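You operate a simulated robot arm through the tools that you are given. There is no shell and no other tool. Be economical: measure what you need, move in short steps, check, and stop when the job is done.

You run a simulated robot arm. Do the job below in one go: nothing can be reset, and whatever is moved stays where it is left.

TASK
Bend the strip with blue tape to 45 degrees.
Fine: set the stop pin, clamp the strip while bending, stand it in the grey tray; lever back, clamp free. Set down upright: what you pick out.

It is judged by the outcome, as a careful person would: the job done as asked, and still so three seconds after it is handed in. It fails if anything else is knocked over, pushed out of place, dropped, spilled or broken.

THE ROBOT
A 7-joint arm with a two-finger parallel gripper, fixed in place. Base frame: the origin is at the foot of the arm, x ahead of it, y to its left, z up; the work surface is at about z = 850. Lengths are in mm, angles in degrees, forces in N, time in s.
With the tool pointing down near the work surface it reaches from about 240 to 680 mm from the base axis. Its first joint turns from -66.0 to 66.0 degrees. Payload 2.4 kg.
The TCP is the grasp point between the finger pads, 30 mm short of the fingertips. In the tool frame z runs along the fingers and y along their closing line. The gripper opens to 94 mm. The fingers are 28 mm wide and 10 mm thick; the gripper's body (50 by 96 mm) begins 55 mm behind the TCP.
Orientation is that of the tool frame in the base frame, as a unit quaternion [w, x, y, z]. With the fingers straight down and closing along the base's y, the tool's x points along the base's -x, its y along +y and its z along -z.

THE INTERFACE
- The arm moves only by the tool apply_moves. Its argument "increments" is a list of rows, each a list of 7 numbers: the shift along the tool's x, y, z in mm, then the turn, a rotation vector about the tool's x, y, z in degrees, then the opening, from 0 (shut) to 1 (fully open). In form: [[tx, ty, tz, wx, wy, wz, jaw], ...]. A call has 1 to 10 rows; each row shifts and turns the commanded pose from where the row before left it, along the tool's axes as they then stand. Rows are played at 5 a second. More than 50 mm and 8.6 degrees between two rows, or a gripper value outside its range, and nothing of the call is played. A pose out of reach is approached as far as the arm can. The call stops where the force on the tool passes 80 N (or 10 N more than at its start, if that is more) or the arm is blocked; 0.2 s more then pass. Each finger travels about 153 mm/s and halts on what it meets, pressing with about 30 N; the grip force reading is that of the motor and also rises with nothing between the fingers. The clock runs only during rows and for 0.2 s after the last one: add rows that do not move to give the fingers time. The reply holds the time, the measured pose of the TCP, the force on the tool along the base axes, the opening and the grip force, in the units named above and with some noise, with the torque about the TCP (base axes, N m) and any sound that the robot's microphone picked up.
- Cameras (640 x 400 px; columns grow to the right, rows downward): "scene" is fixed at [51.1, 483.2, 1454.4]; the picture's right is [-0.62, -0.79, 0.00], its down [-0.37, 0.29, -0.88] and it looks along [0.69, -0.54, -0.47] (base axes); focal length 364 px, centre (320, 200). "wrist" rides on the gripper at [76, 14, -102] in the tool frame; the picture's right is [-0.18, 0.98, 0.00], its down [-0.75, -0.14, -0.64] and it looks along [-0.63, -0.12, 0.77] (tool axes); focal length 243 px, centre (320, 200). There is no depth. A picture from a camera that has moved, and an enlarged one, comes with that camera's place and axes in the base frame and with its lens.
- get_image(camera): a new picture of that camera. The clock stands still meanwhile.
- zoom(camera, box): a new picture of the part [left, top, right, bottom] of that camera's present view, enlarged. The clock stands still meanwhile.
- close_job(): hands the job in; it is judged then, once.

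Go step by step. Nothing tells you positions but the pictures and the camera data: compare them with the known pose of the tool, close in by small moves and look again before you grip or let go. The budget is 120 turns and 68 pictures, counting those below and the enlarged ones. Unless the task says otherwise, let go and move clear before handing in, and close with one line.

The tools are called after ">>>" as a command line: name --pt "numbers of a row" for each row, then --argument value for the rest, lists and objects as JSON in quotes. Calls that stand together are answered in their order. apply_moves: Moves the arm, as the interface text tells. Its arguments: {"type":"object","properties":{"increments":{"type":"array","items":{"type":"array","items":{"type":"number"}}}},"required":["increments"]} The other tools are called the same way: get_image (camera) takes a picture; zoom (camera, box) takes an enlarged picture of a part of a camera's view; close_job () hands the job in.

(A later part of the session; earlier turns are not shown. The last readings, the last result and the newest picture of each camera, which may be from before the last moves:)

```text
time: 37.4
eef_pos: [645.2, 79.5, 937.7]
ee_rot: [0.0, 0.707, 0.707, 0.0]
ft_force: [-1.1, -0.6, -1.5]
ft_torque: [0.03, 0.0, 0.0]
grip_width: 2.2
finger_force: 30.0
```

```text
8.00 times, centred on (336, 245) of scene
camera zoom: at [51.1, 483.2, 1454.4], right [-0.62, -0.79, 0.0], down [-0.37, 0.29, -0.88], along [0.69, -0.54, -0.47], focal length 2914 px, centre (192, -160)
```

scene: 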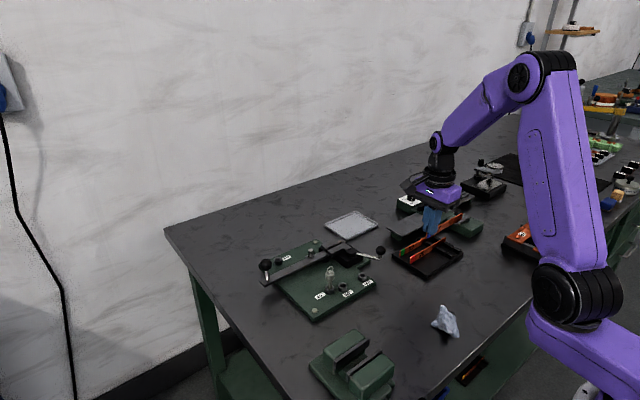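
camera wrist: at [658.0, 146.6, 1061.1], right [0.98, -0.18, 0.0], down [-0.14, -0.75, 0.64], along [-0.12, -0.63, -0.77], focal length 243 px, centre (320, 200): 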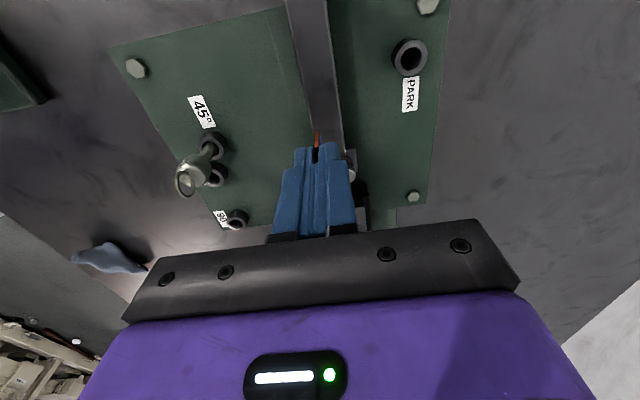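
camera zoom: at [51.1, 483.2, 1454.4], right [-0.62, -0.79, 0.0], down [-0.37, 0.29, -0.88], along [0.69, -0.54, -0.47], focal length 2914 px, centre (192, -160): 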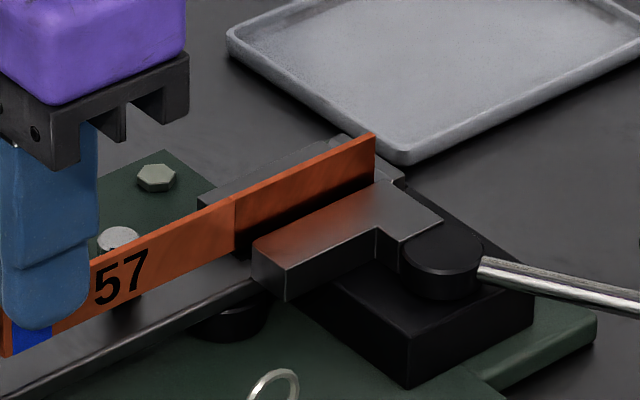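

The strip passes in front of the bending post and between the jaws. Continuing down.

>>> apply_moves --pt "0 0 2 0 0 0 0" --pt "0 0 2 0 0 0 0" --pt "0 0 2 0 0 0 0" --pt "0 0 2 0 0 0 0" --pt "0 0 0 0 0 0 0"

>>> zoom --camera "scene" --box '[296, 220, 376, 270]'

```text
time: 38.6
eef_pos: [643.1, 79.6, 929.1]
ee_rot: [0.0, 0.707, 0.707, 0.0]
ft_force: [1.1, -0.2, -0.9]
ft_torque: [0.06, 0.0, -0.02]
grip_width: 2.0
finger_force: 30.5
```

```text
8.00 times, centred on (336, 245) of scene
camera zoom: at [51.1, 483.2, 1454.4], right [-0.62, -0.79, 0.0], down [-0.37, 0.29, -0.88], along [0.69, -0.54, -0.47], focal length 2914 px, centre (192, -160)
```

zoom: 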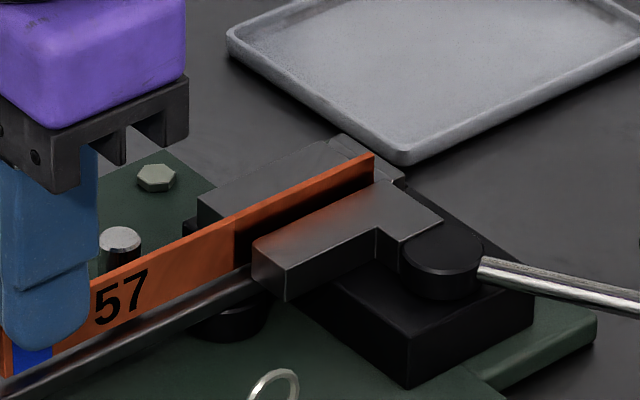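

It is in the slot. Lowering gently until it touches the floor.

>>> apply_moves --pt "0 0 1.5 0 0 0 0" --pt "0 0 1.5 0 0 0 0" --pt "0 0 1 0 0 0 0" --pt "0 0 0 0 0 0 0"

```text
time: 39.6
eef_pos: [644.8, 80.1, 927.0]
ee_rot: [0.001, 0.707, 0.707, 0.002]
ft_force: [-2.4, -0.9, 15.8]
ft_torque: [-0.8, 0.12, -0.07]
grip_width: 2.0
finger_force: 30.2
```

Touched the floor. Relieving 1 mm and nudging toward the end stop (−y) to feel for it.

>>> apply_moves --pt "0 0 -1.2 0 0 0 0" --pt "-1 0 0 0 0 0 0" --pt "-1 0 0 0 0 0 0" --pt "-1 0 0 0 0 0 0" --pt "0 0 0 0 0 0 0"

>>> zoom --camera "scene" --box '[296, 220, 376, 270]'

```text
time: 40.8
eef_pos: [643.8, 77.4, 927.8]
ee_rot: [0.001, 0.706, 0.708, -0.001]
ft_force: [-0.2, 4.7, 9.4]
ft_torque: [0.2, 0.01, 0.04]
grip_width: 2.1
finger_force: 30.4
```

```text
8.00 times, centred on (336, 245) of scene
camera zoom: at [50.9, 483.3, 1454.4], right [-0.62, -0.79, 0.0], down [-0.37, 0.29, -0.88], along [0.69, -0.54, -0.47], focal length 2914 px, centre (192, -160)
```

zoom: 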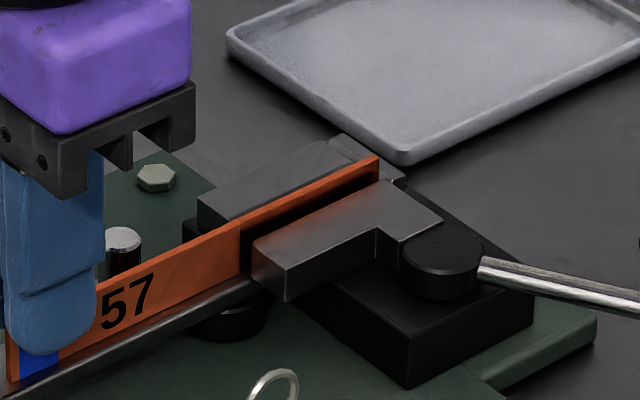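

>>> apply_moves --pt "0 0 -0.8 0 0 0 0" --pt "-1 0 0 0 0 0 0" --pt "-1 0 0 0 0 0 0" --pt "0 0 0 0 0 0 0"

```text
time: 41.8
eef_pos: [643.8, 77.1, 926.3]
ee_rot: [-0.001, 0.706, 0.708, 0.0]
ft_force: [-1.1, 14.2, -1.1]
ft_torque: [0.58, 0.03, -0.04]
grip_width: 1.8
finger_force: 29.5
```

The end stop is felt (14 N). Relieving, then moving the strip toward the fixed jaw until light contact.

>>> apply_moves --pt "1.6 0 0 0 0 0 0" --pt "0 1 0 0 0 0 0" --pt "0 1 0 0 0 0 0" --pt "0 1 0 0 0 0 0" --pt "0 0 0 0 0 0 0"

```text
time: 43.0
eef_pos: [645.8, 77.7, 926.5]
ee_rot: [-0.001, 0.707, 0.707, -0.001]
ft_force: [-4.3, 12.2, -2.3]
ft_torque: [0.83, 0.15, -0.6]
grip_width: 2.3
finger_force: 29.7
```

>>> apply_moves --pt "1 -0.3 0 0 0 0 0" --pt "0 0 0 0 0 0 0"

>>> zoom --camera "wrist" --box '[240, 90, 400, 190]'

```text
time: 43.6
eef_pos: [647.6, 77.5, 928.1]
ee_rot: [0.0, 0.707, 0.707, 0.0]
ft_force: [-3.7, 7.5, -3.0]
ft_torque: [0.64, 0.13, -0.54]
grip_width: 2.2
finger_force: 29.6
```

```text
4.00 times, centred on (320, 140) of wrist
camera zoom: at [660.8, 155.1, 1030.5], right [0.98, -0.18, 0.0], down [-0.14, -0.75, 0.64], along [-0.12, -0.63, -0.77], focal length 970 px, centre (320, 440)
```

zoom: 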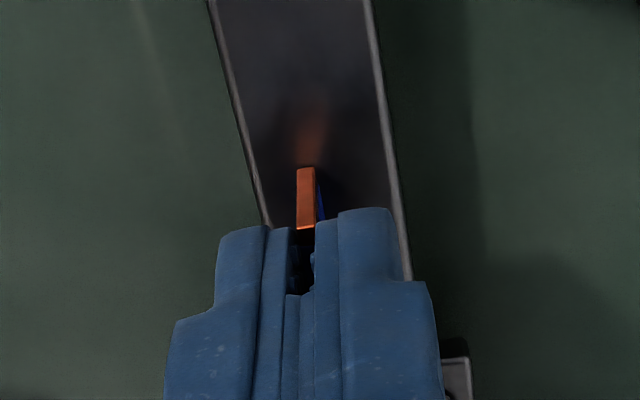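

Relieving the last end pressure, then releasing gently.

>>> apply_moves --pt "0.8 -0.4 0.5 0 0 0 0" --pt "0 0 0.5 0 0 0 0" --pt "0 0 0 0 0 0 0"

```text
time: 44.4
eef_pos: [647.6, 77.5, 927.3]
ee_rot: [0.001, 0.707, 0.707, 0.0]
ft_force: [-0.4, 2.1, 1.9]
ft_torque: [-0.21, 0.05, -0.11]
grip_width: 2.0
finger_force: 30.2
```

>>> apply_moves --pt "0 0 0 0 0 0 0.04" --pt "0 0 0 0 0 0 0.1" --pt "0 0 0 0 0 0 0.2" --pt "0 0 0 0 0 0 0.25" --pt "0 0 0 0 0 0 0.25"

>>> zoom --camera "scene" --box '[286, 220, 382, 280]'

```text
time: 45.6
eef_pos: [647.4, 78.3, 927.5]
ee_rot: [0.0, 0.707, 0.707, -0.001]
ft_force: [0.3, 0.5, -0.3]
ft_torque: [0.04, 0.02, -0.03]
grip_width: 23.3
finger_force: 0.1
```

```text
6.67 times, centred on (334, 250) of scene
camera zoom: at [51.1, 483.2, 1454.4], right [-0.62, -0.79, 0.0], down [-0.37, 0.29, -0.88], along [0.69, -0.54, -0.47], focal length 2429 px, centre (227, -133)
```

zoom: 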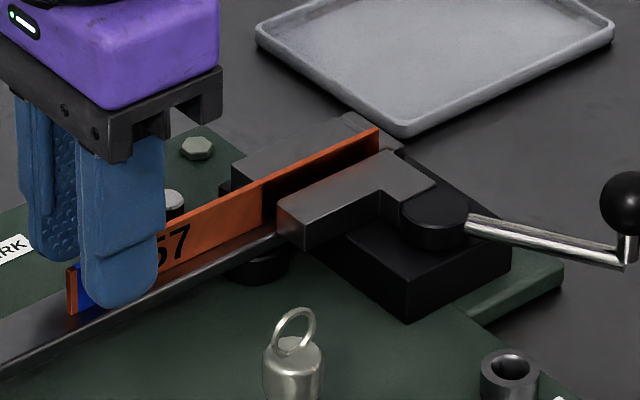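

The strip stands in the clamp with its bend mark at the jaw edge. Now the clamp handle: ball near (532, −85, 919) turning about a cam near (598, −43). Rising clear and moving above the ball.

>>> apply_moves --pt "0 0 -15 0 0 0 0.25" --pt "0 0 -25 0 0 0 0.25" --pt "0 0 -40 0 0 0 0.4" --pt "-32.6 -23.1 0 0 0 0 0.4" --pt "-32.6 -23.1 0 0 0 0 0.4" --pt "-32.6 -23.1 0 0 0 0 0.4" --pt "-32.6 -23.1 0 0 0 0 0.4" --pt "-32.6 -23.1 0 0 0 0 0.4" --pt "0 0 0 0 0 7.5 0.4" --pt "0 0 0 0 0 7.5 0.4"

>>> apply_moves --pt "0 0 10 0 0 7.5 0.4" --pt "0 0 15 0 0 7.5 0.4" --pt "0 0 0 0 0 0 0.4"

>>> get_image --camera "wrist"

```text
time: 47.8
eef_pos: [530.9, -84.4, 1005.9]
ee_rot: [0.0, 0.794, 0.608, 0.0]
ft_force: [0.4, 0.1, 0.2]
ft_torque: [0.02, 0.0, 0.02]
grip_width: 37.7
finger_force: 0.1
```

```text
time: 48.6
eef_pos: [531.0, -85.3, 981.0]
ee_rot: [0.0, 0.866, 0.499, -0.001]
ft_force: [0.8, -0.8, -0.5]
ft_torque: [0.0, -0.02, -0.02]
grip_width: 37.7
finger_force: 0.1
```

```text
21 pictures are left
camera wrist: at [581.6, -24.8, 1084.0], right [0.76, -0.65, 0.0], down [-0.5, -0.58, 0.64], along [-0.42, -0.49, -0.77], focal length 243 px, centre (320, 200)
```

wrist: 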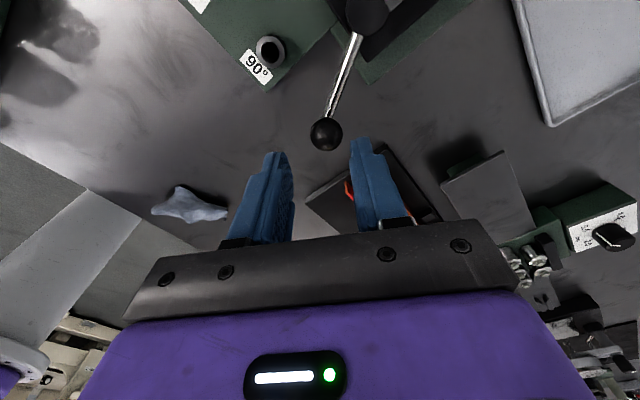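

The ball is at about (535.5, −85, 919). Going down over it and gripping it.

>>> apply_moves --pt "2.2 3.9 0 0 0 0 0.4" --pt "0 0 16 0 0 0 0.4" --pt "0 0 16 0 0 0 0.4" --pt "0 0 15 0 0 0 0.4" --pt "0 0 0 0 0 0 0.4" --pt "0 0 0 0 0 0 0.2" --pt "0 0 0 0 0 0 0.2" --pt "0 0 0 0 0 0 0.2"

```text
time: 50.4
eef_pos: [536.9, -85.5, 933.9]
ee_rot: [0.002, 0.866, 0.5, 0.001]
ft_force: [12.9, -5.2, -11.7]
ft_torque: [0.12, -0.42, 0.06]
grip_width: 23.3
finger_force: 44.6
```

Gripped the ball; it resists in the clockwise direction, so I'll try turning it the other way (toward −y) along its arc and watch the force.

>>> apply_moves --pt "-1.0 3.0 0 0 0 0 0.2" --pt "-1.1 3.0 0 0 0 0 0.2" --pt "-1.2 2.9 0 0 0 0 0.2" --pt "-1.3 2.9 0 0 0 0 0.2" --pt "0 0 0 0 0 0 0.2"

```text
time: 51.6
eef_pos: [542.6, -95.3, 934.5]
ee_rot: [-0.001, 0.866, 0.5, -0.002]
ft_force: [-9.2, 0.3, -6.3]
ft_torque: [-0.16, 0.28, 0.38]
grip_width: 23.4
finger_force: 45.0
```

It turns. Continuing along the arc.

>>> apply_moves --pt "-0.7 3.1 0 0 0 0 0.2" --pt "-0.6 3.1 0 0 0 0 0.2" --pt "-0.5 3.1 0 0 0 0 0.2" --pt "-0.4 3.1 0 0 0 0 0.2" --pt "-0.2 3.1 0 0 0 0 0.2" --pt "0 3.1 0 0 0 0 0.2" --pt "0 3.2 0 0 0 0 0.2" --pt "0.1 3.2 0 0 0 0 0.2" --pt "0 0 0 0 0 0 0.2"

```text
time: 53.6
eef_pos: [563.3, -108.9, 934.4]
ee_rot: [0.0, 0.866, 0.5, 0.001]
ft_force: [-6.2, -4.6, -14.0]
ft_torque: [0.03, 0.07, 0.18]
grip_width: 23.3
finger_force: 45.0
```

>>> zoom --camera "scene" --box '[310, 215, 406, 275]'

```text
6.67 times, centred on (358, 245) of scene
camera zoom: at [51.2, 483.0, 1454.5], right [-0.62, -0.79, 0.0], down [-0.37, 0.29, -0.88], along [0.69, -0.54, -0.47], focal length 2429 px, centre (67, -100)
```

zoom: 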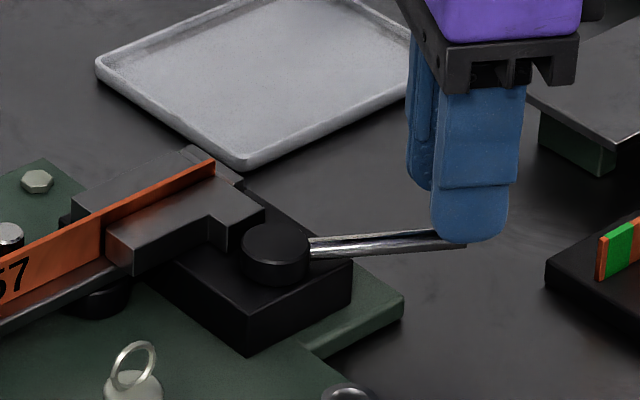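

The jaw is closing onto the strip. Continuing in small steps until it tightens.

>>> apply_moves --pt "0.3 3.1 0 0 0 0 0.2" --pt "0.5 3.1 0 0 0 0 0.2" --pt "0.6 3.1 0 0 0 0 0.2" --pt "0.7 3.1 0 0 0 0 0.2" --pt "0 0 0 0 0 0 0.2"

```text
time: 54.8
eef_pos: [575.6, -112.9, 934.0]
ee_rot: [0.0, 0.865, 0.501, -0.001]
ft_force: [-7.9, -0.6, -11.3]
ft_torque: [-0.06, 0.23, 0.33]
grip_width: 23.5
finger_force: 45.5
```

>>> apply_moves --pt "0.9 3.0 0 0 0 0 0.2" --pt "1.0 3.0 0 0 0 0 0.2" --pt "1.1 3.0 0 0 0 0 0.2" --pt "1.2 2.9 0 0 0 0 0.2" --pt "0 0 0 0 0 0 0.2"

```text
time: 56.0
eef_pos: [589.4, -115.1, 934.5]
ee_rot: [0.001, 0.866, 0.501, 0.001]
ft_force: [-4.3, 2.5, -1.5]
ft_torque: [-0.01, 0.18, 0.32]
grip_width: 23.1
finger_force: 44.7
```

>>> apply_moves --pt "1.4 2.8 0 0 0 0 0.2" --pt "1.5 2.8 0 0 0 0 0.2" --pt "1.6 2.7 0 0 0 0 0.2" --pt "1.7 2.7 0 0 0 0 0.2" --pt "0 0 0 0 0 0 0.2"

```text
time: 57.2
eef_pos: [601.1, -116.8, 935.4]
ee_rot: [0.001, 0.866, 0.5, 0.0]
ft_force: [-3.6, -0.5, 2.9]
ft_torque: [-0.26, 0.27, 0.27]
grip_width: 23.1
finger_force: 45.5
```

>>> zoom --camera "scene" --box '[310, 215, 390, 265]'

```text
8.00 times, centred on (350, 240) of scene
camera zoom: at [51.0, 483.2, 1454.4], right [-0.62, -0.79, 0.0], down [-0.37, 0.29, -0.88], along [0.69, -0.54, -0.47], focal length 2914 px, centre (80, -120)
```

zoom: 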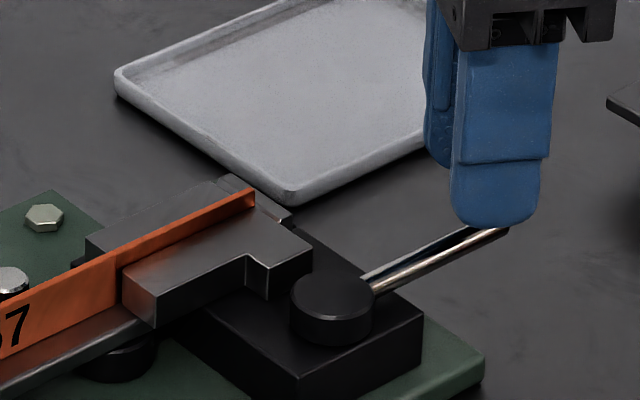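

The jaw has moved further in but is not yet stiff. Continuing.

>>> apply_moves --pt "1.9 2.5 0 0 0 0 0.2" --pt "2.0 2.4 0 0 0 0 0.2" --pt "2.1 2.4 0 0 0 0 0.2" --pt "2.1 2.3 0 0 0 0 0.2" --pt "0 0 0 0 0 0 0.2"

```text
time: 58.4
eef_pos: [604.8, -114.9, 932.8]
ee_rot: [-0.009, 0.866, 0.499, -0.013]
ft_force: [-57.1, -5.4, 19.2]
ft_torque: [-0.19, 1.15, -0.26]
grip_width: 23.5
finger_force: 45.5
```

It is stiff now (57 N): clamp tight. Relieving the arm, then releasing the ball and rising.

>>> apply_moves --pt "-2 -3.2 0 0 0 0 0.2" --pt "-2 -3.2 0 0 0 0 0.2" --pt "0 0 0 0 0 0 0.2"

```text
time: 59.2
eef_pos: [603.6, -114.0, 932.7]
ee_rot: [-0.003, 0.865, 0.501, -0.003]
ft_force: [-19.1, -10.5, -10.9]
ft_torque: [-0.63, 0.6, 0.0]
grip_width: 23.4
finger_force: 45.0
```

>>> apply_moves --pt "-0.8 -1.3 0 0 0 0 0.2" --pt "0 0 0 0 0 0 0.28" --pt "0 0 0 0 0 0 0.38" --pt "0 0 0 0 0 0 0.38" --pt "0 0 -15 0 0 0 0.38" --pt "0 0 -30 0 0 0 0.38" --pt "0 0 -35 0 0 -7.5 0.38" --pt "0 0 0 0 0 -7.5 0.38" --pt "0 0 0 0 0 -7.5 0.38" --pt "0 0 0 0 0 -7.5 0.38"

```text
time: 61.4
eef_pos: [604.6, -113.9, 1015.4]
ee_rot: [-0.001, 0.705, 0.709, 0.0]
ft_force: [-0.5, 0.0, -0.4]
ft_torque: [0.02, -0.01, 0.01]
grip_width: 35.8
finger_force: 0.0
```

Now the bending lever: its ball is near (647.5, 172, 930), pivot near (648, 0). Moving above the ball and looking.

>>> apply_moves --pt "40.9 6.2 0 0 0 0 0.4" --pt "40.9 6.2 0 0 0 0 0.4" --pt "40.9 6.2 0 0 0 0 0.4" --pt "40.9 6.2 0 0 0 0 0.4" --pt "40.9 6.2 0 0 0 0 0.4" --pt "40.9 6.2 0 0 0 0 0.4" --pt "40.9 6.0 0 0 0 0 0.4" --pt "0 0 15 0 0 0 0.4" --pt "0 0 0 0 0 0 0.4"

>>> get_image --camera "wrist"

>>> zoom --camera "scene" --box '[280, 210, 392, 280]'

```text
time: 63.4
eef_pos: [647.9, 173.8, 1001.1]
ee_rot: [0.0, 0.707, 0.707, 0.0]
ft_force: [0.4, -0.7, 0.0]
ft_torque: [0.0, 0.0, 0.02]
grip_width: 37.5
finger_force: 0.0
```

```text
18 pictures are left
camera wrist: at [661.4, 250.1, 1102.8], right [0.98, -0.18, 0.0], down [-0.14, -0.75, 0.64], along [-0.12, -0.63, -0.77], focal length 243 px, centre (320, 200)
```

wrist: 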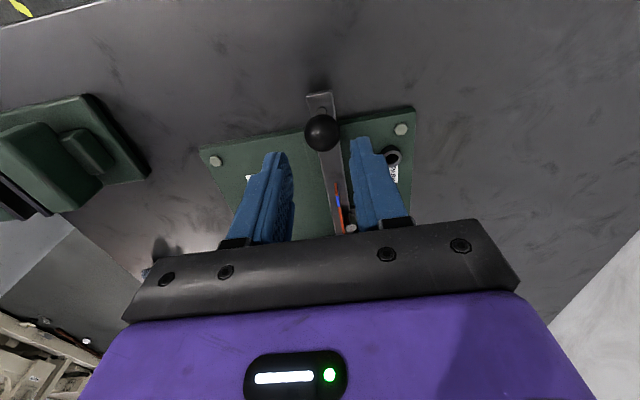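

```text
5.71 times, centred on (336, 245) of scene
camera zoom: at [51.1, 483.2, 1454.4], right [-0.62, -0.79, 0.0], down [-0.37, 0.29, -0.88], along [0.69, -0.54, -0.47], focal length 2082 px, centre (229, -57)
```

zoom: 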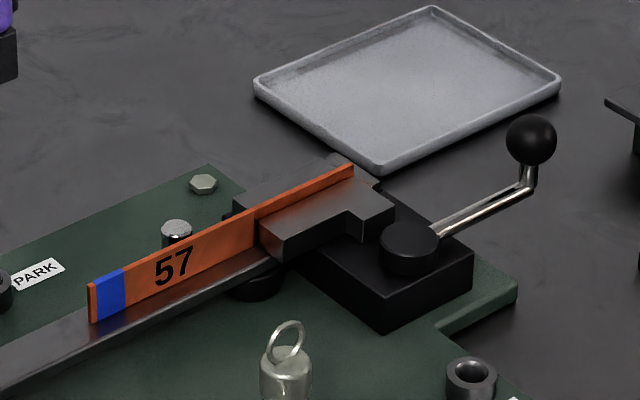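

The strip is clamped firmly. Ball confirmed at (648, 174). Lowering and gripping it.

>>> apply_moves --pt "0 0 19 0 0 0 0.4" --pt "0 0 19 0 0 0 0.4" --pt "0 0 18 0 0 0 0.4" --pt "0 0 0 0 0 0 0.4" --pt "0 0 0 0 0 0 0.2" --pt "0 0 0 0 0 0 0.2" --pt "0 0 0 0 0 0 0.2"

```text
time: 65.0
eef_pos: [648.0, 171.2, 944.0]
ee_rot: [-0.001, 0.706, 0.708, 0.0]
ft_force: [-0.6, 0.6, -1.5]
ft_torque: [0.09, -0.03, -0.04]
grip_width: 26.9
finger_force: 44.4
```

Gripped. Swinging the lever along its arc, turning the gripper with it; first 12° with a force check.

>>> apply_moves --pt "-0.42 -12.07 0 0 0 -4 0.2" --pt "-0.42 -12.07 0 0 0 -4 0.2" --pt "-0.42 -12.07 0 0 0 -4 0.2" --pt "0 0 0 0 0 0 0.2"

```text
time: 66.0
eef_pos: [611.8, 168.5, 942.8]
ee_rot: [0.0, 0.629, 0.778, 0.0]
ft_force: [13.4, 1.5, -14.3]
ft_torque: [0.45, -0.19, 0.34]
grip_width: 27.2
finger_force: 45.2
```

Bending at about 13 N. Continuing to about 36°.

>>> apply_moves --pt "-0.42 -12.07 0 0 0 -4 0.2" --pt "-0.42 -12.07 0 0 0 -4 0.2" --pt "-0.42 -12.07 0 0 0 -4 0.2" --pt "-0.42 -12.07 0 0 0 -4 0.2" --pt "-0.42 -12.07 0 0 0 -4 0.2" --pt "-0.42 -12.07 0 0 0 -4 0.2" --pt "0 0 0 0 0 0 0.2"

>>> zoom --camera "scene" --box '[264, 210, 392, 290]'

```text
time: 67.6
eef_pos: [546.6, 137.9, 943.7]
ee_rot: [0.002, 0.454, 0.891, 0.0]
ft_force: [17.2, -6.8, -10.8]
ft_torque: [0.04, -0.15, 0.08]
grip_width: 27.4
finger_force: 45.8
```

```text
5.00 times, centred on (328, 250) of scene
camera zoom: at [51.8, 483.0, 1454.4], right [-0.62, -0.79, 0.0], down [-0.37, 0.29, -0.88], along [0.69, -0.54, -0.47], focal length 1822 px, centre (280, -50)
```

zoom: 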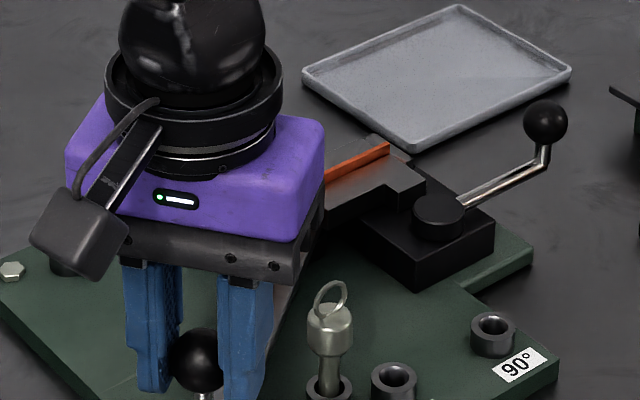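

Good progress. Continuing in smaller steps towards the stop pin.

>>> apply_moves --pt "-0.24 -9.05 0 0 0 -3 0.2" --pt "-0.24 -9.05 0 0 0 -3 0.2" --pt "-0.24 -9.05 0 0 0 -3 0.2" --pt "-0.1 -6.04 0 0 0 -2 0.2" --pt "0 0 0 0 0 0 0.2"

```text
time: 68.8
eef_pos: [523.4, 117.7, 944.8]
ee_rot: [0.002, 0.365, 0.931, 0.002]
ft_force: [26.4, -10.3, -6.9]
ft_torque: [0.16, -0.08, 0.06]
grip_width: 27.4
finger_force: 44.8
```

>>> apply_moves --pt "-0.03 -3.02 0 0 0 -1 0.2" --pt "-0.03 -3.02 0 0 0 -1 0.2" --pt "0 0 0 0 0 0 0.2"

```text
time: 69.6
eef_pos: [519.3, 113.3, 944.8]
ee_rot: [0.003, 0.35, 0.937, 0.003]
ft_force: [27.1, -11.6, -10.9]
ft_torque: [-0.03, -0.27, 0.07]
grip_width: 27.5
finger_force: 44.9
```

>>> apply_moves --pt "-0.03 -3.02 0 0 0 -1 0.2" --pt "-0.03 -3.02 0 0 0 -1 0.2" --pt "0 0 0 0 0 0 0.2"

>>> zoom --camera "scene" --box '[290, 220, 386, 280]'

```text
time: 70.4
eef_pos: [515.8, 110.0, 944.7]
ee_rot: [0.007, 0.332, 0.943, 0.004]
ft_force: [35.2, -0.4, -20.4]
ft_torque: [0.02, -0.38, 0.05]
grip_width: 27.4
finger_force: 44.4
```

```text
6.67 times, centred on (338, 250) of scene
camera zoom: at [52.4, 483.3, 1454.3], right [-0.62, -0.79, 0.0], down [-0.37, 0.29, -0.88], along [0.69, -0.54, -0.47], focal length 2429 px, centre (200, -133)
```

zoom: 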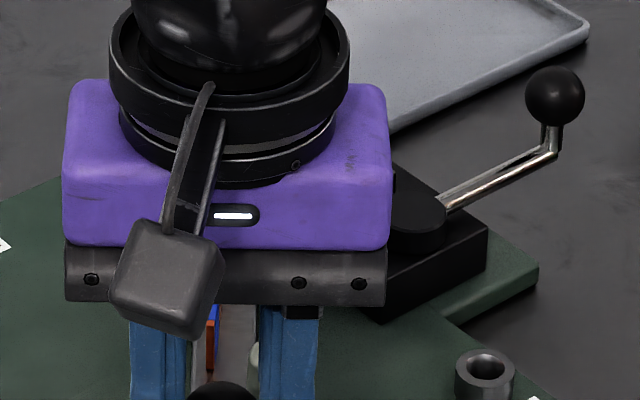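

The lever is close to the pin now. One-degree steps until the force jumps.

>>> apply_moves --pt "-0.03 -3.02 0 0 0 -1 0.2" --pt "0 0 0 0 0 0 0.2"

```text
time: 71.0
eef_pos: [516.3, 109.5, 943.8]
ee_rot: [0.008, 0.324, 0.946, 0.006]
ft_force: [39.2, 14.8, -24.3]
ft_torque: [0.38, -0.19, 0.08]
grip_width: 27.3
finger_force: 44.7
```

>>> apply_moves --pt "0 -3.02 0 0 0 0 0.2" --pt "0 -1.5 0 0 0 0 0.2" --pt "0 0 0 0 0 0 0.2"

```text
time: 71.8
eef_pos: [514.9, 109.8, 944.7]
ee_rot: [0.011, 0.322, 0.947, 0.008]
ft_force: [43.6, 39.3, -31.3]
ft_torque: [0.73, -0.09, 0.14]
grip_width: 27.3
finger_force: 45.2
```

The lever is hard against the stop pin (58 N, no movement). Now swinging it back to rest along the same arc.

>>> apply_moves --pt "0 4 0 0 0 0 0.2" --pt "0 3.5 0 0 0 1.5 0.2" --pt "-0.42 12.07 0 0 0 4 0.2" --pt "-0.42 12.07 0 0 0 4 0.2" --pt "-0.42 12.07 0 0 0 4 0.2" --pt "0 0 0 0 0 0 0.2"

```text
time: 73.2
eef_pos: [537.3, 132.7, 944.0]
ee_rot: [0.001, 0.436, 0.9, 0.0]
ft_force: [-2.7, -1.5, 25.6]
ft_torque: [0.2, 0.26, -0.39]
grip_width: 27.3
finger_force: 45.2
```

>>> apply_moves --pt "-0.42 12.07 0 0 0 4 0.2" --pt "-0.42 12.07 0 0 0 4 0.2" --pt "-0.42 12.07 0 0 0 4 0.2" --pt "-0.42 12.07 0 0 0 4 0.2" --pt "-0.42 12.07 0 0 0 4 0.2" --pt "-0.42 12.07 0 0 0 4 0.2" --pt "-0.42 12.07 0 0 0 4 0.2" --pt "-0.42 12.07 0 0 0 4 0.2" --pt "0 0 0 0 0 0 0.2"

```text
time: 75.2
eef_pos: [625.3, 172.8, 944.1]
ee_rot: [0.0, 0.665, 0.747, 0.002]
ft_force: [0.0, 8.8, 16.4]
ft_torque: [-0.46, -0.05, 0.13]
grip_width: 27.3
finger_force: 45.2
```

>>> apply_moves --pt "-0.9 9.05 0 0 0 3 0.2" --pt "-0.9 9.05 0 0 0 3 0.2" --pt "-0.3 3.5 0 0 0 1 0.2" --pt "0 0 0 0 0 0 0.2"

```text
time: 76.2
eef_pos: [647.2, 173.3, 944.9]
ee_rot: [0.0, 0.709, 0.705, 0.002]
ft_force: [-2.4, 18.1, 16.2]
ft_torque: [0.29, 0.03, -0.18]
grip_width: 27.5
finger_force: 44.8
```

>>> apply_moves --pt "-1.0 1.2 0 0 0 0 0.2" --pt "0 0 0 0 0 0 0.2"

```text
time: 76.8
eef_pos: [647.9, 173.4, 945.1]
ee_rot: [-0.002, 0.708, 0.706, 0.001]
ft_force: [-0.5, 21.0, 16.9]
ft_torque: [0.14, 0.03, -0.17]
grip_width: 27.2
finger_force: 45.9
```

>>> apply_moves --pt "2.5 0 -1 0 0 0 0.2" --pt "0 0 0 0 0 0 0.2" --pt "0 0 0 0 0 0 0.3" --pt "0 0 0 0 0 0 0.42" --pt "0 0 0 0 0 0 0.42" --pt "0 0 -20 0 0 0 0.42" --pt "0 0 -40 0 0 0 0.42" --pt "0 0 0 0 0 0 0.42"

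>>> get_image --camera "wrist"

>>> zoom --camera "scene" --box '[264, 210, 392, 290]'

```text
time: 78.6
eef_pos: [648.8, 171.2, 1004.2]
ee_rot: [0.0, 0.71, 0.704, 0.0]
ft_force: [0.0, 0.4, -0.2]
ft_torque: [0.01, 0.01, 0.01]
grip_width: 39.5
finger_force: 0.0
```

```text
14 pictures are left
camera wrist: at [662.9, 249.6, 1107.7], right [0.98, -0.19, 0.0], down [-0.15, -0.75, 0.64], along [-0.12, -0.63, -0.77], focal length 243 px, centre (320, 200)
```

wrist: 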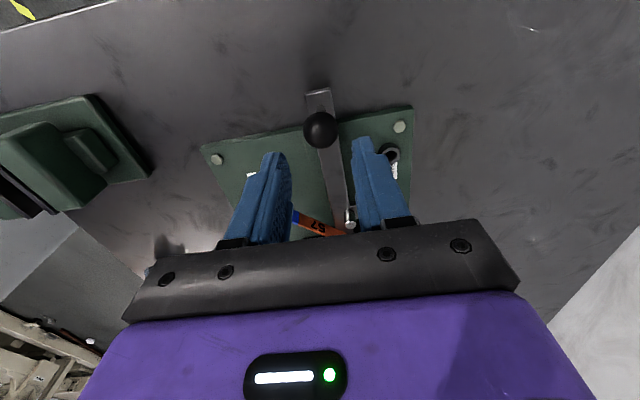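

```text
5.00 times, centred on (328, 250) of scene
camera zoom: at [51.1, 483.2, 1454.4], right [-0.62, -0.79, 0.0], down [-0.37, 0.29, -0.88], along [0.69, -0.54, -0.47], focal length 1822 px, centre (280, -50)
```

zoom: 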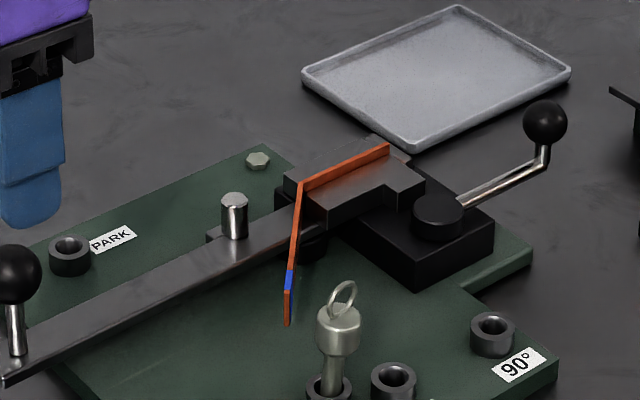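

The strip is bent to about 45° and the lever is back. I'll loosen the clamp only part-way first, so the bent strip stays supported while I take it. Moving to the clamp ball at about (604, −114.5).

>>> apply_moves --pt "-40.8 -6.4 0 0 0 0 0.4" --pt "-40.8 -6.4 0 0 0 0 0.4" --pt "-40.8 -6.4 0 0 0 0 0.4" --pt "-40.8 -6.4 0 0 0 0 0.4" --pt "-40.8 -6.4 0 0 0 0 0.4" --pt "-40.8 -6.4 0 0 0 0 0.4" --pt "-40.8 -6.4 0 0 0 0 0.4" --pt "0 0 15 0 0 0 0.4" --pt "0 0 0 0 0 0 0.4"

>>> get_image --camera "wrist"

```text
time: 80.6
eef_pos: [602.6, -113.8, 988.4]
ee_rot: [0.001, 0.71, 0.704, -0.001]
ft_force: [0.2, 0.1, 0.0]
ft_torque: [0.04, 0.01, -0.05]
grip_width: 37.5
finger_force: 0.0
```

```text
12 pictures are left
camera wrist: at [616.6, -36.3, 1091.8], right [0.98, -0.19, 0.0], down [-0.15, -0.75, 0.64], along [-0.12, -0.63, -0.77], focal length 243 px, centre (320, 200)
```

wrist: 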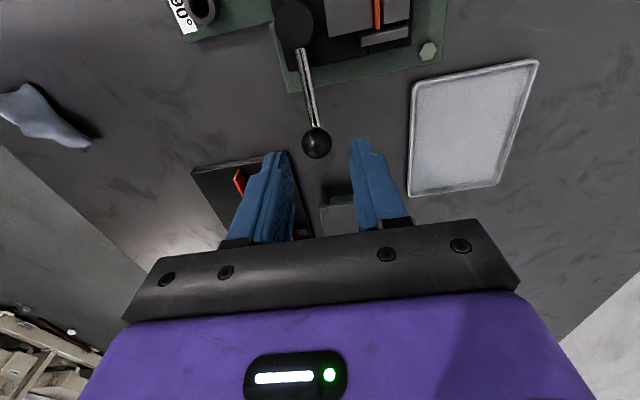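

The ball is at about (600, −116). The tray lies at x≈687–789, y≈−108…−239, so I'll need a tilted hand later. Now gripping the clamp ball.

>>> apply_moves --pt "-2.2 -2 18 0 0 0 0.4" --pt "0 0 18 0 0 0 0.4" --pt "0 0 18 0 0 0 0.4" --pt "0 0 0 0 0 0 0.4" --pt "0 0 0 0 0 0 0.2" --pt "0 0 0 0 0 0 0.2" --pt "0 0 0 0 0 0 0.2"

```text
time: 82.2
eef_pos: [600.1, -116.0, 935.7]
ee_rot: [-0.001, 0.71, 0.704, -0.001]
ft_force: [-12.5, -1.0, -1.6]
ft_torque: [0.19, 0.17, -0.13]
grip_width: 26.3
finger_force: 6.2
```

>>> apply_moves --pt "0 0 0 0 0 0 0.2" --pt "0 -6.2 0 0 0 0 0.2" --pt "0.2 -6.3 0 0 0 0 0.2" --pt "0 0 0 0 0 0 0.2"

```text
time: 83.2
eef_pos: [588.9, -115.8, 937.0]
ee_rot: [0.002, 0.71, 0.704, 0.002]
ft_force: [7.3, -2.6, -3.9]
ft_torque: [-0.18, -0.2, -0.39]
grip_width: 23.5
finger_force: 45.1
```

>>> apply_moves --pt "1.0 -6.2 0 0 0 0 0.2" --pt "1.5 -6.2 0 0 0 0 0.2" --pt "0 0 0 0 0 0 0.2"

>>> zoom --camera "scene" --box '[310, 220, 374, 260]'

```text
time: 84.0
eef_pos: [576.0, -113.4, 935.9]
ee_rot: [0.001, 0.71, 0.704, 0.001]
ft_force: [5.4, -2.8, 3.0]
ft_torque: [0.12, -0.25, -0.39]
grip_width: 23.5
finger_force: 45.3
```

```text
10.00 times, centred on (342, 240) of scene
camera zoom: at [51.2, 483.1, 1454.4], right [-0.62, -0.79, 0.0], down [-0.37, 0.29, -0.88], along [0.69, -0.54, -0.47], focal length 3643 px, centre (100, -200)
```

zoom: 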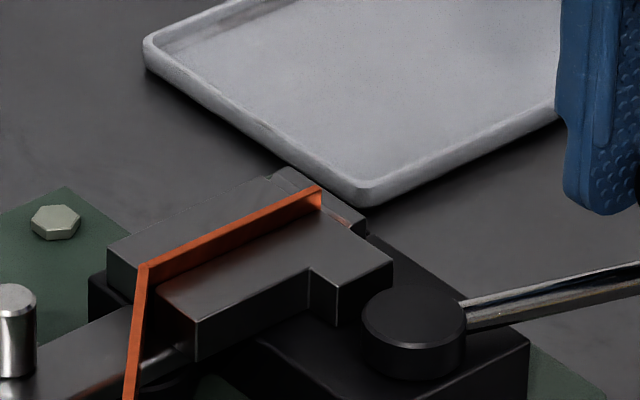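

The jaw has barely moved yet; loosening a bit further.

>>> apply_moves --pt "1.7 -5 0 0 0 0 0.2" --pt "2.2 -5.5 0 0 0 0 0.2" --pt "0 0 0 0 0 0 0.2"

>>> zoom --camera "scene" --box '[310, 220, 374, 260]'

```text
time: 84.8
eef_pos: [565.0, -107.9, 935.1]
ee_rot: [0.001, 0.71, 0.705, 0.0]
ft_force: [3.7, -1.9, 7.4]
ft_torque: [-0.11, -0.13, -0.27]
grip_width: 23.4
finger_force: 45.2
```

```text
10.00 times, centred on (342, 240) of scene
camera zoom: at [51.1, 483.2, 1454.4], right [-0.62, -0.79, 0.0], down [-0.37, 0.29, -0.88], along [0.69, -0.54, -0.47], focal length 3643 px, centre (100, -200)
```

zoom: 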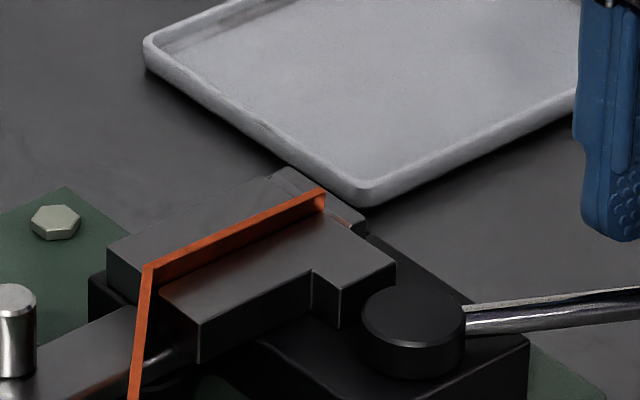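

The strip is free and still upright, confined by the jaw. Releasing the ball, rising, and turning the hand to align with the bent leg.

>>> apply_moves --pt "0 0 0 0 0 0 0.3" --pt "0 0 0 0 0 0 0.4" --pt "0 0 -15 0 0 0 0.4" --pt "0 0 -30 0 0 0 0.4" --pt "0 0 -40 0 0 -7.6 0.4" --pt "0 0 0 0 0 -7.6 0.35" --pt "0 0 0 0 0 -7.6 0.3" --pt "0 0 0 0 0 -7.6 0.3" --pt "0 0 0 0 0 -7.6 0.3" --pt "0 0 0 0 0 -7.4 0.3"

```text
time: 87.0
eef_pos: [564.3, -108.3, 1020.3]
ee_rot: [0.0, 0.382, 0.924, 0.0]
ft_force: [-0.6, -0.1, 0.0]
ft_torque: [0.0, 0.0, -0.01]
grip_width: 28.1
finger_force: 0.0
```

>>> apply_moves --pt "24.4 26.6 0 0 0 0 0.25" --pt "24.4 26.6 0 0 0 0 0.25" --pt "24.4 26.6 0 0 0 0 0.25" --pt "24.4 26.6 0 0 0 0 0.25" --pt "24.4 26.6 0 0 0 0 0.25" --pt "0 0 0 0 -7.5 0 0.25" --pt "0 0 0 0 -7.5 0 0.25" --pt "0 0 0 0 -7.5 0 0.25" --pt "0 0 0 0 -7.5 0 0.25" --pt "0 0 30 0 0 0 0.25"

>>> apply_moves --pt "0 0 25 0 0 0 0.25" --pt "0 0 0 0 0 0 0.25"

>>> get_image --camera "wrist"

```text
time: 89.2
eef_pos: [583.1, 61.9, 994.4]
ee_rot: [0.24, 0.37, 0.892, -0.098]
ft_force: [0.3, -0.1, 0.3]
ft_torque: [-0.01, -0.02, -0.02]
grip_width: 23.5
finger_force: 0.1
```

```text
time: 89.8
eef_pos: [592.1, 51.7, 972.6]
ee_rot: [0.239, 0.37, 0.892, -0.099]
ft_force: [-0.2, -0.1, 0.0]
ft_torque: [0.0, 0.0, 0.0]
grip_width: 23.3
finger_force: 0.0
```

```text
9 pictures are left
camera wrist: at [519.5, 146.7, 1023.4], right [0.81, 0.58, 0.09], down [0.13, -0.33, 0.93], along [0.57, -0.74, -0.35], focal length 243 px, centre (320, 200)
```

wrist: 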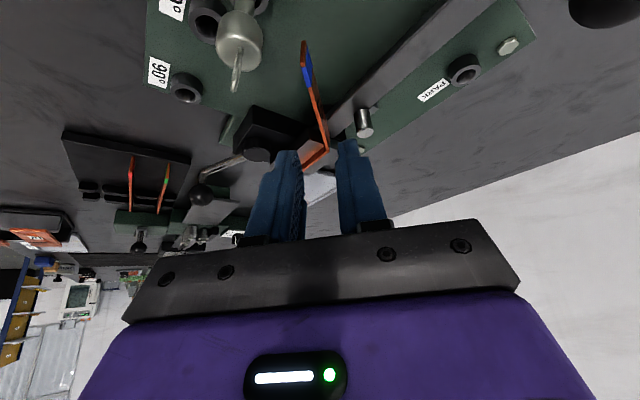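

The leg is aligned with the fingers, about 2 mm to the right. Correcting and approaching along the tool axis to TCP z≈921.

>>> apply_moves --pt "1 2.4 15 0 0 0 0.25" --pt "1 0 15 0 0 0 0.25" --pt "1 0 15 0 0 0 0.25" --pt "0.7 0 11.9 0 0 0 0.25" --pt "0 0 0 0 0 0 0.25"

>>> zoom --camera "scene" --box '[290, 220, 370, 270]'

```text
time: 91.0
eef_pos: [612.5, 36.1, 920.6]
ee_rot: [0.239, 0.37, 0.892, -0.099]
ft_force: [-0.4, 0.4, 0.8]
ft_torque: [0.01, -0.02, 0.01]
grip_width: 23.4
finger_force: 0.0
```

```text
8.00 times, centred on (330, 245) of scene
camera zoom: at [51.1, 483.2, 1454.4], right [-0.62, -0.79, 0.0], down [-0.37, 0.29, -0.88], along [0.69, -0.54, -0.47], focal length 2914 px, centre (240, -160)
```

zoom: 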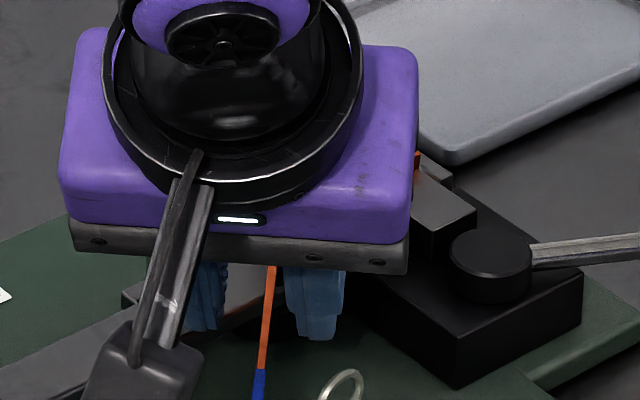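

The strip is between the fingers but nearer the −y side finger; shifting 3 mm and closing gently.

>>> apply_moves --pt "0 -3 0 0 0 0 0.25" --pt "0 0 0 0 0 0 0.15" --pt "0 0 0 0 0 0 0.08" --pt "0 0 0 0 0 0 0.0" --pt "0 0 0 0 0 0 0.0" --pt "0 0 0 0 0 0 0.0"

```text
time: 92.4
eef_pos: [611.2, 34.5, 923.1]
ee_rot: [0.239, 0.37, 0.892, -0.098]
ft_force: [7.2, 4.4, -0.6]
ft_torque: [0.25, -0.13, 0.71]
grip_width: 2.8
finger_force: 30.1
```

>>> apply_moves --pt "0 1.2 0 0 0 0 0" --pt "-1.5 0 -2.6 0 0 0 0" --pt "-1.5 0 -2.6 0 0 0 0" --pt "-2 0 -3.5 0 0 0 0" --pt "-2 0 -3.5 0 0 0 0" --pt "0 0 0 0 0 0 0"

```text
time: 93.8
eef_pos: [610.1, 33.1, 934.6]
ee_rot: [0.239, 0.37, 0.892, -0.099]
ft_force: [-0.7, 0.2, -1.6]
ft_torque: [0.03, 0.03, -0.02]
grip_width: 1.9
finger_force: 29.9
```

Force-free. Lifting further and checking.

>>> apply_moves --pt "-5 0 -8.7 0 0 0 0" --pt "-7.5 0 -13 0 0 0 0" --pt "-10 0 -17.3 0 0 0 0" --pt "-10 0 -17.3 0 0 0 0" --pt "0 0 0 0 0 0 0"

>>> zoom --camera "scene" --box '[270, 180, 430, 280]'

```text
time: 95.0
eef_pos: [611.2, 34.8, 1001.4]
ee_rot: [0.239, 0.37, 0.892, -0.099]
ft_force: [-0.1, -0.4, -0.1]
ft_torque: [0.01, 0.03, 0.02]
grip_width: 1.7
finger_force: 30.2
```

```text
4.00 times, centred on (350, 230) of scene
camera zoom: at [51.1, 483.2, 1454.4], right [-0.62, -0.79, 0.0], down [-0.37, 0.29, -0.88], along [0.69, -0.54, -0.47], focal length 1457 px, centre (200, 80)
```

zoom: 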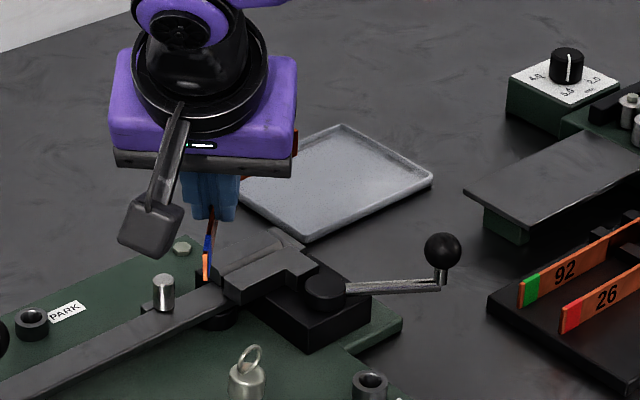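

The strip is held, bent and level. Moving it horizontally to above the tray and yawing +8° so that it fits inside: TCP target about (729, −143).

>>> apply_moves --pt "-30.2 -7.1 17.4 0 0 0 0" --pt "-30.2 -7.1 17.4 0 0 0 0" --pt "-30.2 -7.1 17.4 0 0 0 0" --pt "-30.2 -7.1 17.4 0 0 0 0" --pt "-30.2 -7.1 17.4 0 0 0 0" --pt "-30.0 -7.0 17.4 0 0 0 0" --pt "0 0 0 -2 0 -3.46 0" --pt "0 0 0 -2 0 -3.46 0" --pt "0 0 0 0 0 0 0"

```text
time: 97.0
eef_pos: [727.4, -143.3, 1001.2]
ee_rot: [0.245, 0.306, 0.916, -0.081]
ft_force: [0.5, 0.5, -1.1]
ft_torque: [0.01, 0.02, 0.0]
grip_width: 2.0
finger_force: 30.1
```

Reachable. Lowering by 65 mm and checking alignment with the tray.

>>> apply_moves --pt "7.5 0 13 0 0 0 0" --pt "7.5 0 13 0 0 0 0" --pt "7.5 0 13 0 0 0 0" --pt "10 0 17.3 0 0 0 0" --pt "0 0 0 0 0 0 0"

>>> zoom --camera "scene" --box '[300, 180, 428, 260]'

>>> get_image --camera "wrist"

```text
time: 98.2
eef_pos: [728.3, -144.1, 936.4]
ee_rot: [0.245, 0.307, 0.916, -0.082]
ft_force: [0.5, -0.6, 0.1]
ft_torque: [0.05, 0.02, 0.01]
grip_width: 2.2
finger_force: 29.9
```

```text
5.00 times, centred on (364, 220) of scene
camera zoom: at [51.1, 483.2, 1454.4], right [-0.62, -0.79, 0.0], down [-0.37, 0.29, -0.88], along [0.69, -0.54, -0.47], focal length 1822 px, centre (100, 100)
```

zoom: 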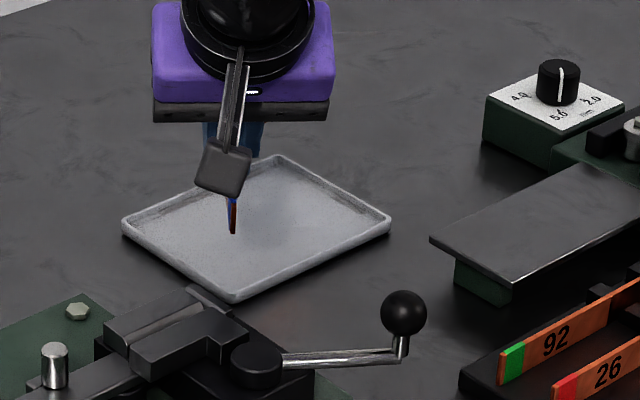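

```text
5 pictures are left
camera wrist: at [642.3, -60.1, 986.7], right [0.72, 0.69, 0.09], down [0.18, -0.31, 0.93], along [0.67, -0.65, -0.35], focal length 243 px, centre (320, 200)
```

wrist: 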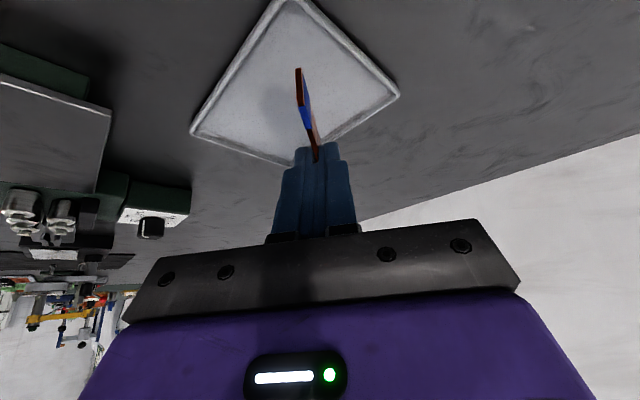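

The taped end is close to the tray's near rim; the strip fits best along the diagonal. Adding +4° yaw with a small shift, and lowering 22 mm before another look.

>>> apply_moves --pt "-2.2 -0.7 1.3 -2 0 -3.46 0" --pt "5.5 0 9.5 0 0 0 0" --pt "5.5 0 9.5 0 0 0 0" --pt "0 0 0 0 0 0 0"

>>> zoom --camera "wrist" --box '[180, 0, 420, 150]'

```text
time: 99.2
eef_pos: [730.3, -145.3, 913.4]
ee_rot: [0.249, 0.275, 0.926, -0.073]
ft_force: [1.0, -1.0, -1.3]
ft_torque: [0.04, -0.01, 0.05]
grip_width: 1.9
finger_force: 30.4
```

```text
2.67 times, centred on (300, 75) of wrist
camera zoom: at [638.7, -68.1, 964.7], right [0.67, 0.74, 0.09], down [0.2, -0.3, 0.93], along [0.71, -0.61, -0.35], focal length 647 px, centre (373, 533)
```

zoom: 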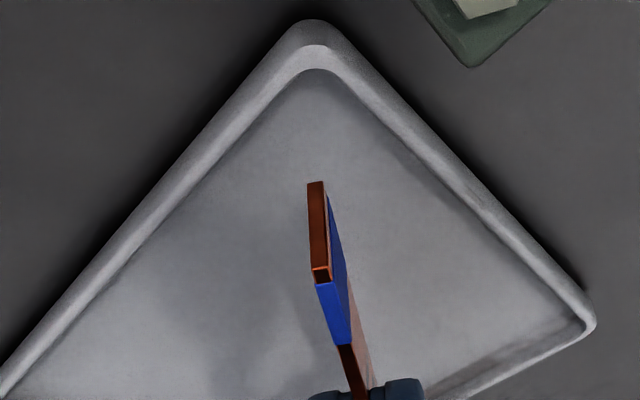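

The taped end would land very near the inner corner; shifting 4 mm along the diagonal and lowering 8 mm, then viewing from the scene camera.

>>> apply_moves --pt "-3.3 -1.2 1.9 0 0 0 0" --pt "4 0 6.9 0 0 0 0" --pt "0 0 0 0 0 0 0"

>>> zoom --camera "scene" --box '[316, 195, 396, 245]'

```text
time: 100.0
eef_pos: [732.2, -148.1, 906.0]
ee_rot: [0.247, 0.275, 0.926, -0.073]
ft_force: [-0.6, 0.1, -0.9]
ft_torque: [0.06, 0.0, 0.0]
grip_width: 1.9
finger_force: 30.3
```

```text
8.00 times, centred on (356, 220) of scene
camera zoom: at [51.1, 483.2, 1454.4], right [-0.62, -0.79, 0.0], down [-0.37, 0.29, -0.88], along [0.69, -0.54, -0.47], focal length 2914 px, centre (32, 40)
```

zoom: 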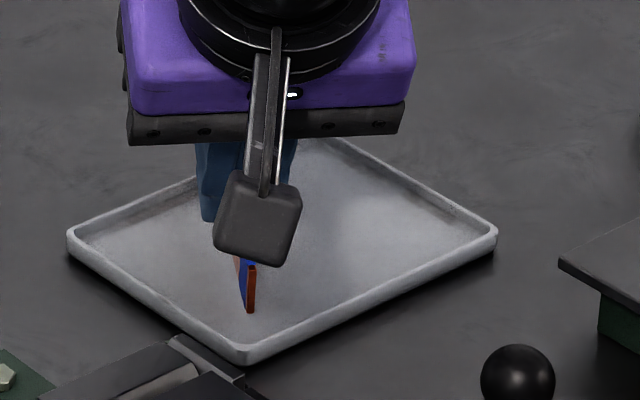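

Taped end has 6–9 mm to the inner corner; I'll move back 2 mm to balance the far end, then lower in small steps with force checks.

>>> apply_moves --pt "1.7 0.6 -1 0 0 0 0" --pt "1.25 0 2.17 0 0 0 0" --pt "1.25 0 2.17 0 0 0 0" --pt "1.25 0 2.17 0 0 0 0" --pt "0 0 0 0 0 0 0"

```text
time: 101.2
eef_pos: [731.8, -146.2, 899.5]
ee_rot: [0.248, 0.275, 0.926, -0.074]
ft_force: [-0.4, -0.4, 0.1]
ft_torque: [0.02, 0.02, 0.01]
grip_width: 1.8
finger_force: 29.4
```

>>> apply_moves --pt "1 0 1.73 0 0 0 0" --pt "1 0 1.73 0 0 0 0" --pt "0 0 0 0 0 0 0"

```text
time: 102.0
eef_pos: [731.1, -147.1, 896.5]
ee_rot: [0.25, 0.275, 0.925, -0.074]
ft_force: [-1.2, 1.2, 14.0]
ft_torque: [0.32, 0.59, 0.04]
grip_width: 1.9
finger_force: 30.0
```

Contact at the taped end (from the torque). I need to see whether it is the rim or the floor.

>>> zoom --camera "wrist" --box '[220, 0, 380, 100]'

```text
4.00 times, centred on (300, 50) of wrist
camera zoom: at [640.5, -69.7, 947.0], right [0.67, 0.74, 0.09], down [0.2, -0.3, 0.93], along [0.72, -0.61, -0.34], focal length 970 px, centre (400, 800)
```

zoom: 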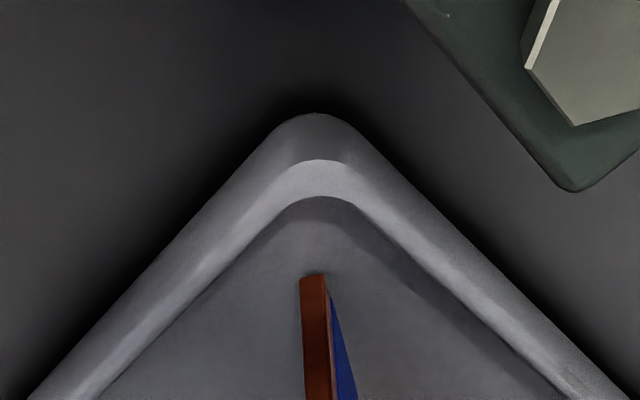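

The taped end is well inside and on the floor. Lowering another millimetre to let the strip settle flat, watching force and torque.

>>> apply_moves --pt "0.5 0 0.87 0 0 0 0" --pt "0 0 0 0 0 0 0"

```text
time: 102.6
eef_pos: [731.6, -147.0, 895.2]
ee_rot: [0.249, 0.275, 0.925, -0.075]
ft_force: [3.6, -1.2, 15.0]
ft_torque: [0.32, 0.35, -0.05]
grip_width: 1.9
finger_force: 30.3
```

>>> apply_moves --pt "0.5 0 0.87 0 0 0 0" --pt "0 0 0 0 0 0 0"

```text
time: 103.2
eef_pos: [731.8, -146.0, 893.3]
ee_rot: [0.249, 0.274, 0.926, -0.073]
ft_force: [5.2, -1.6, 14.6]
ft_torque: [0.27, 0.31, 0.01]
grip_width: 2.2
finger_force: 30.0
```

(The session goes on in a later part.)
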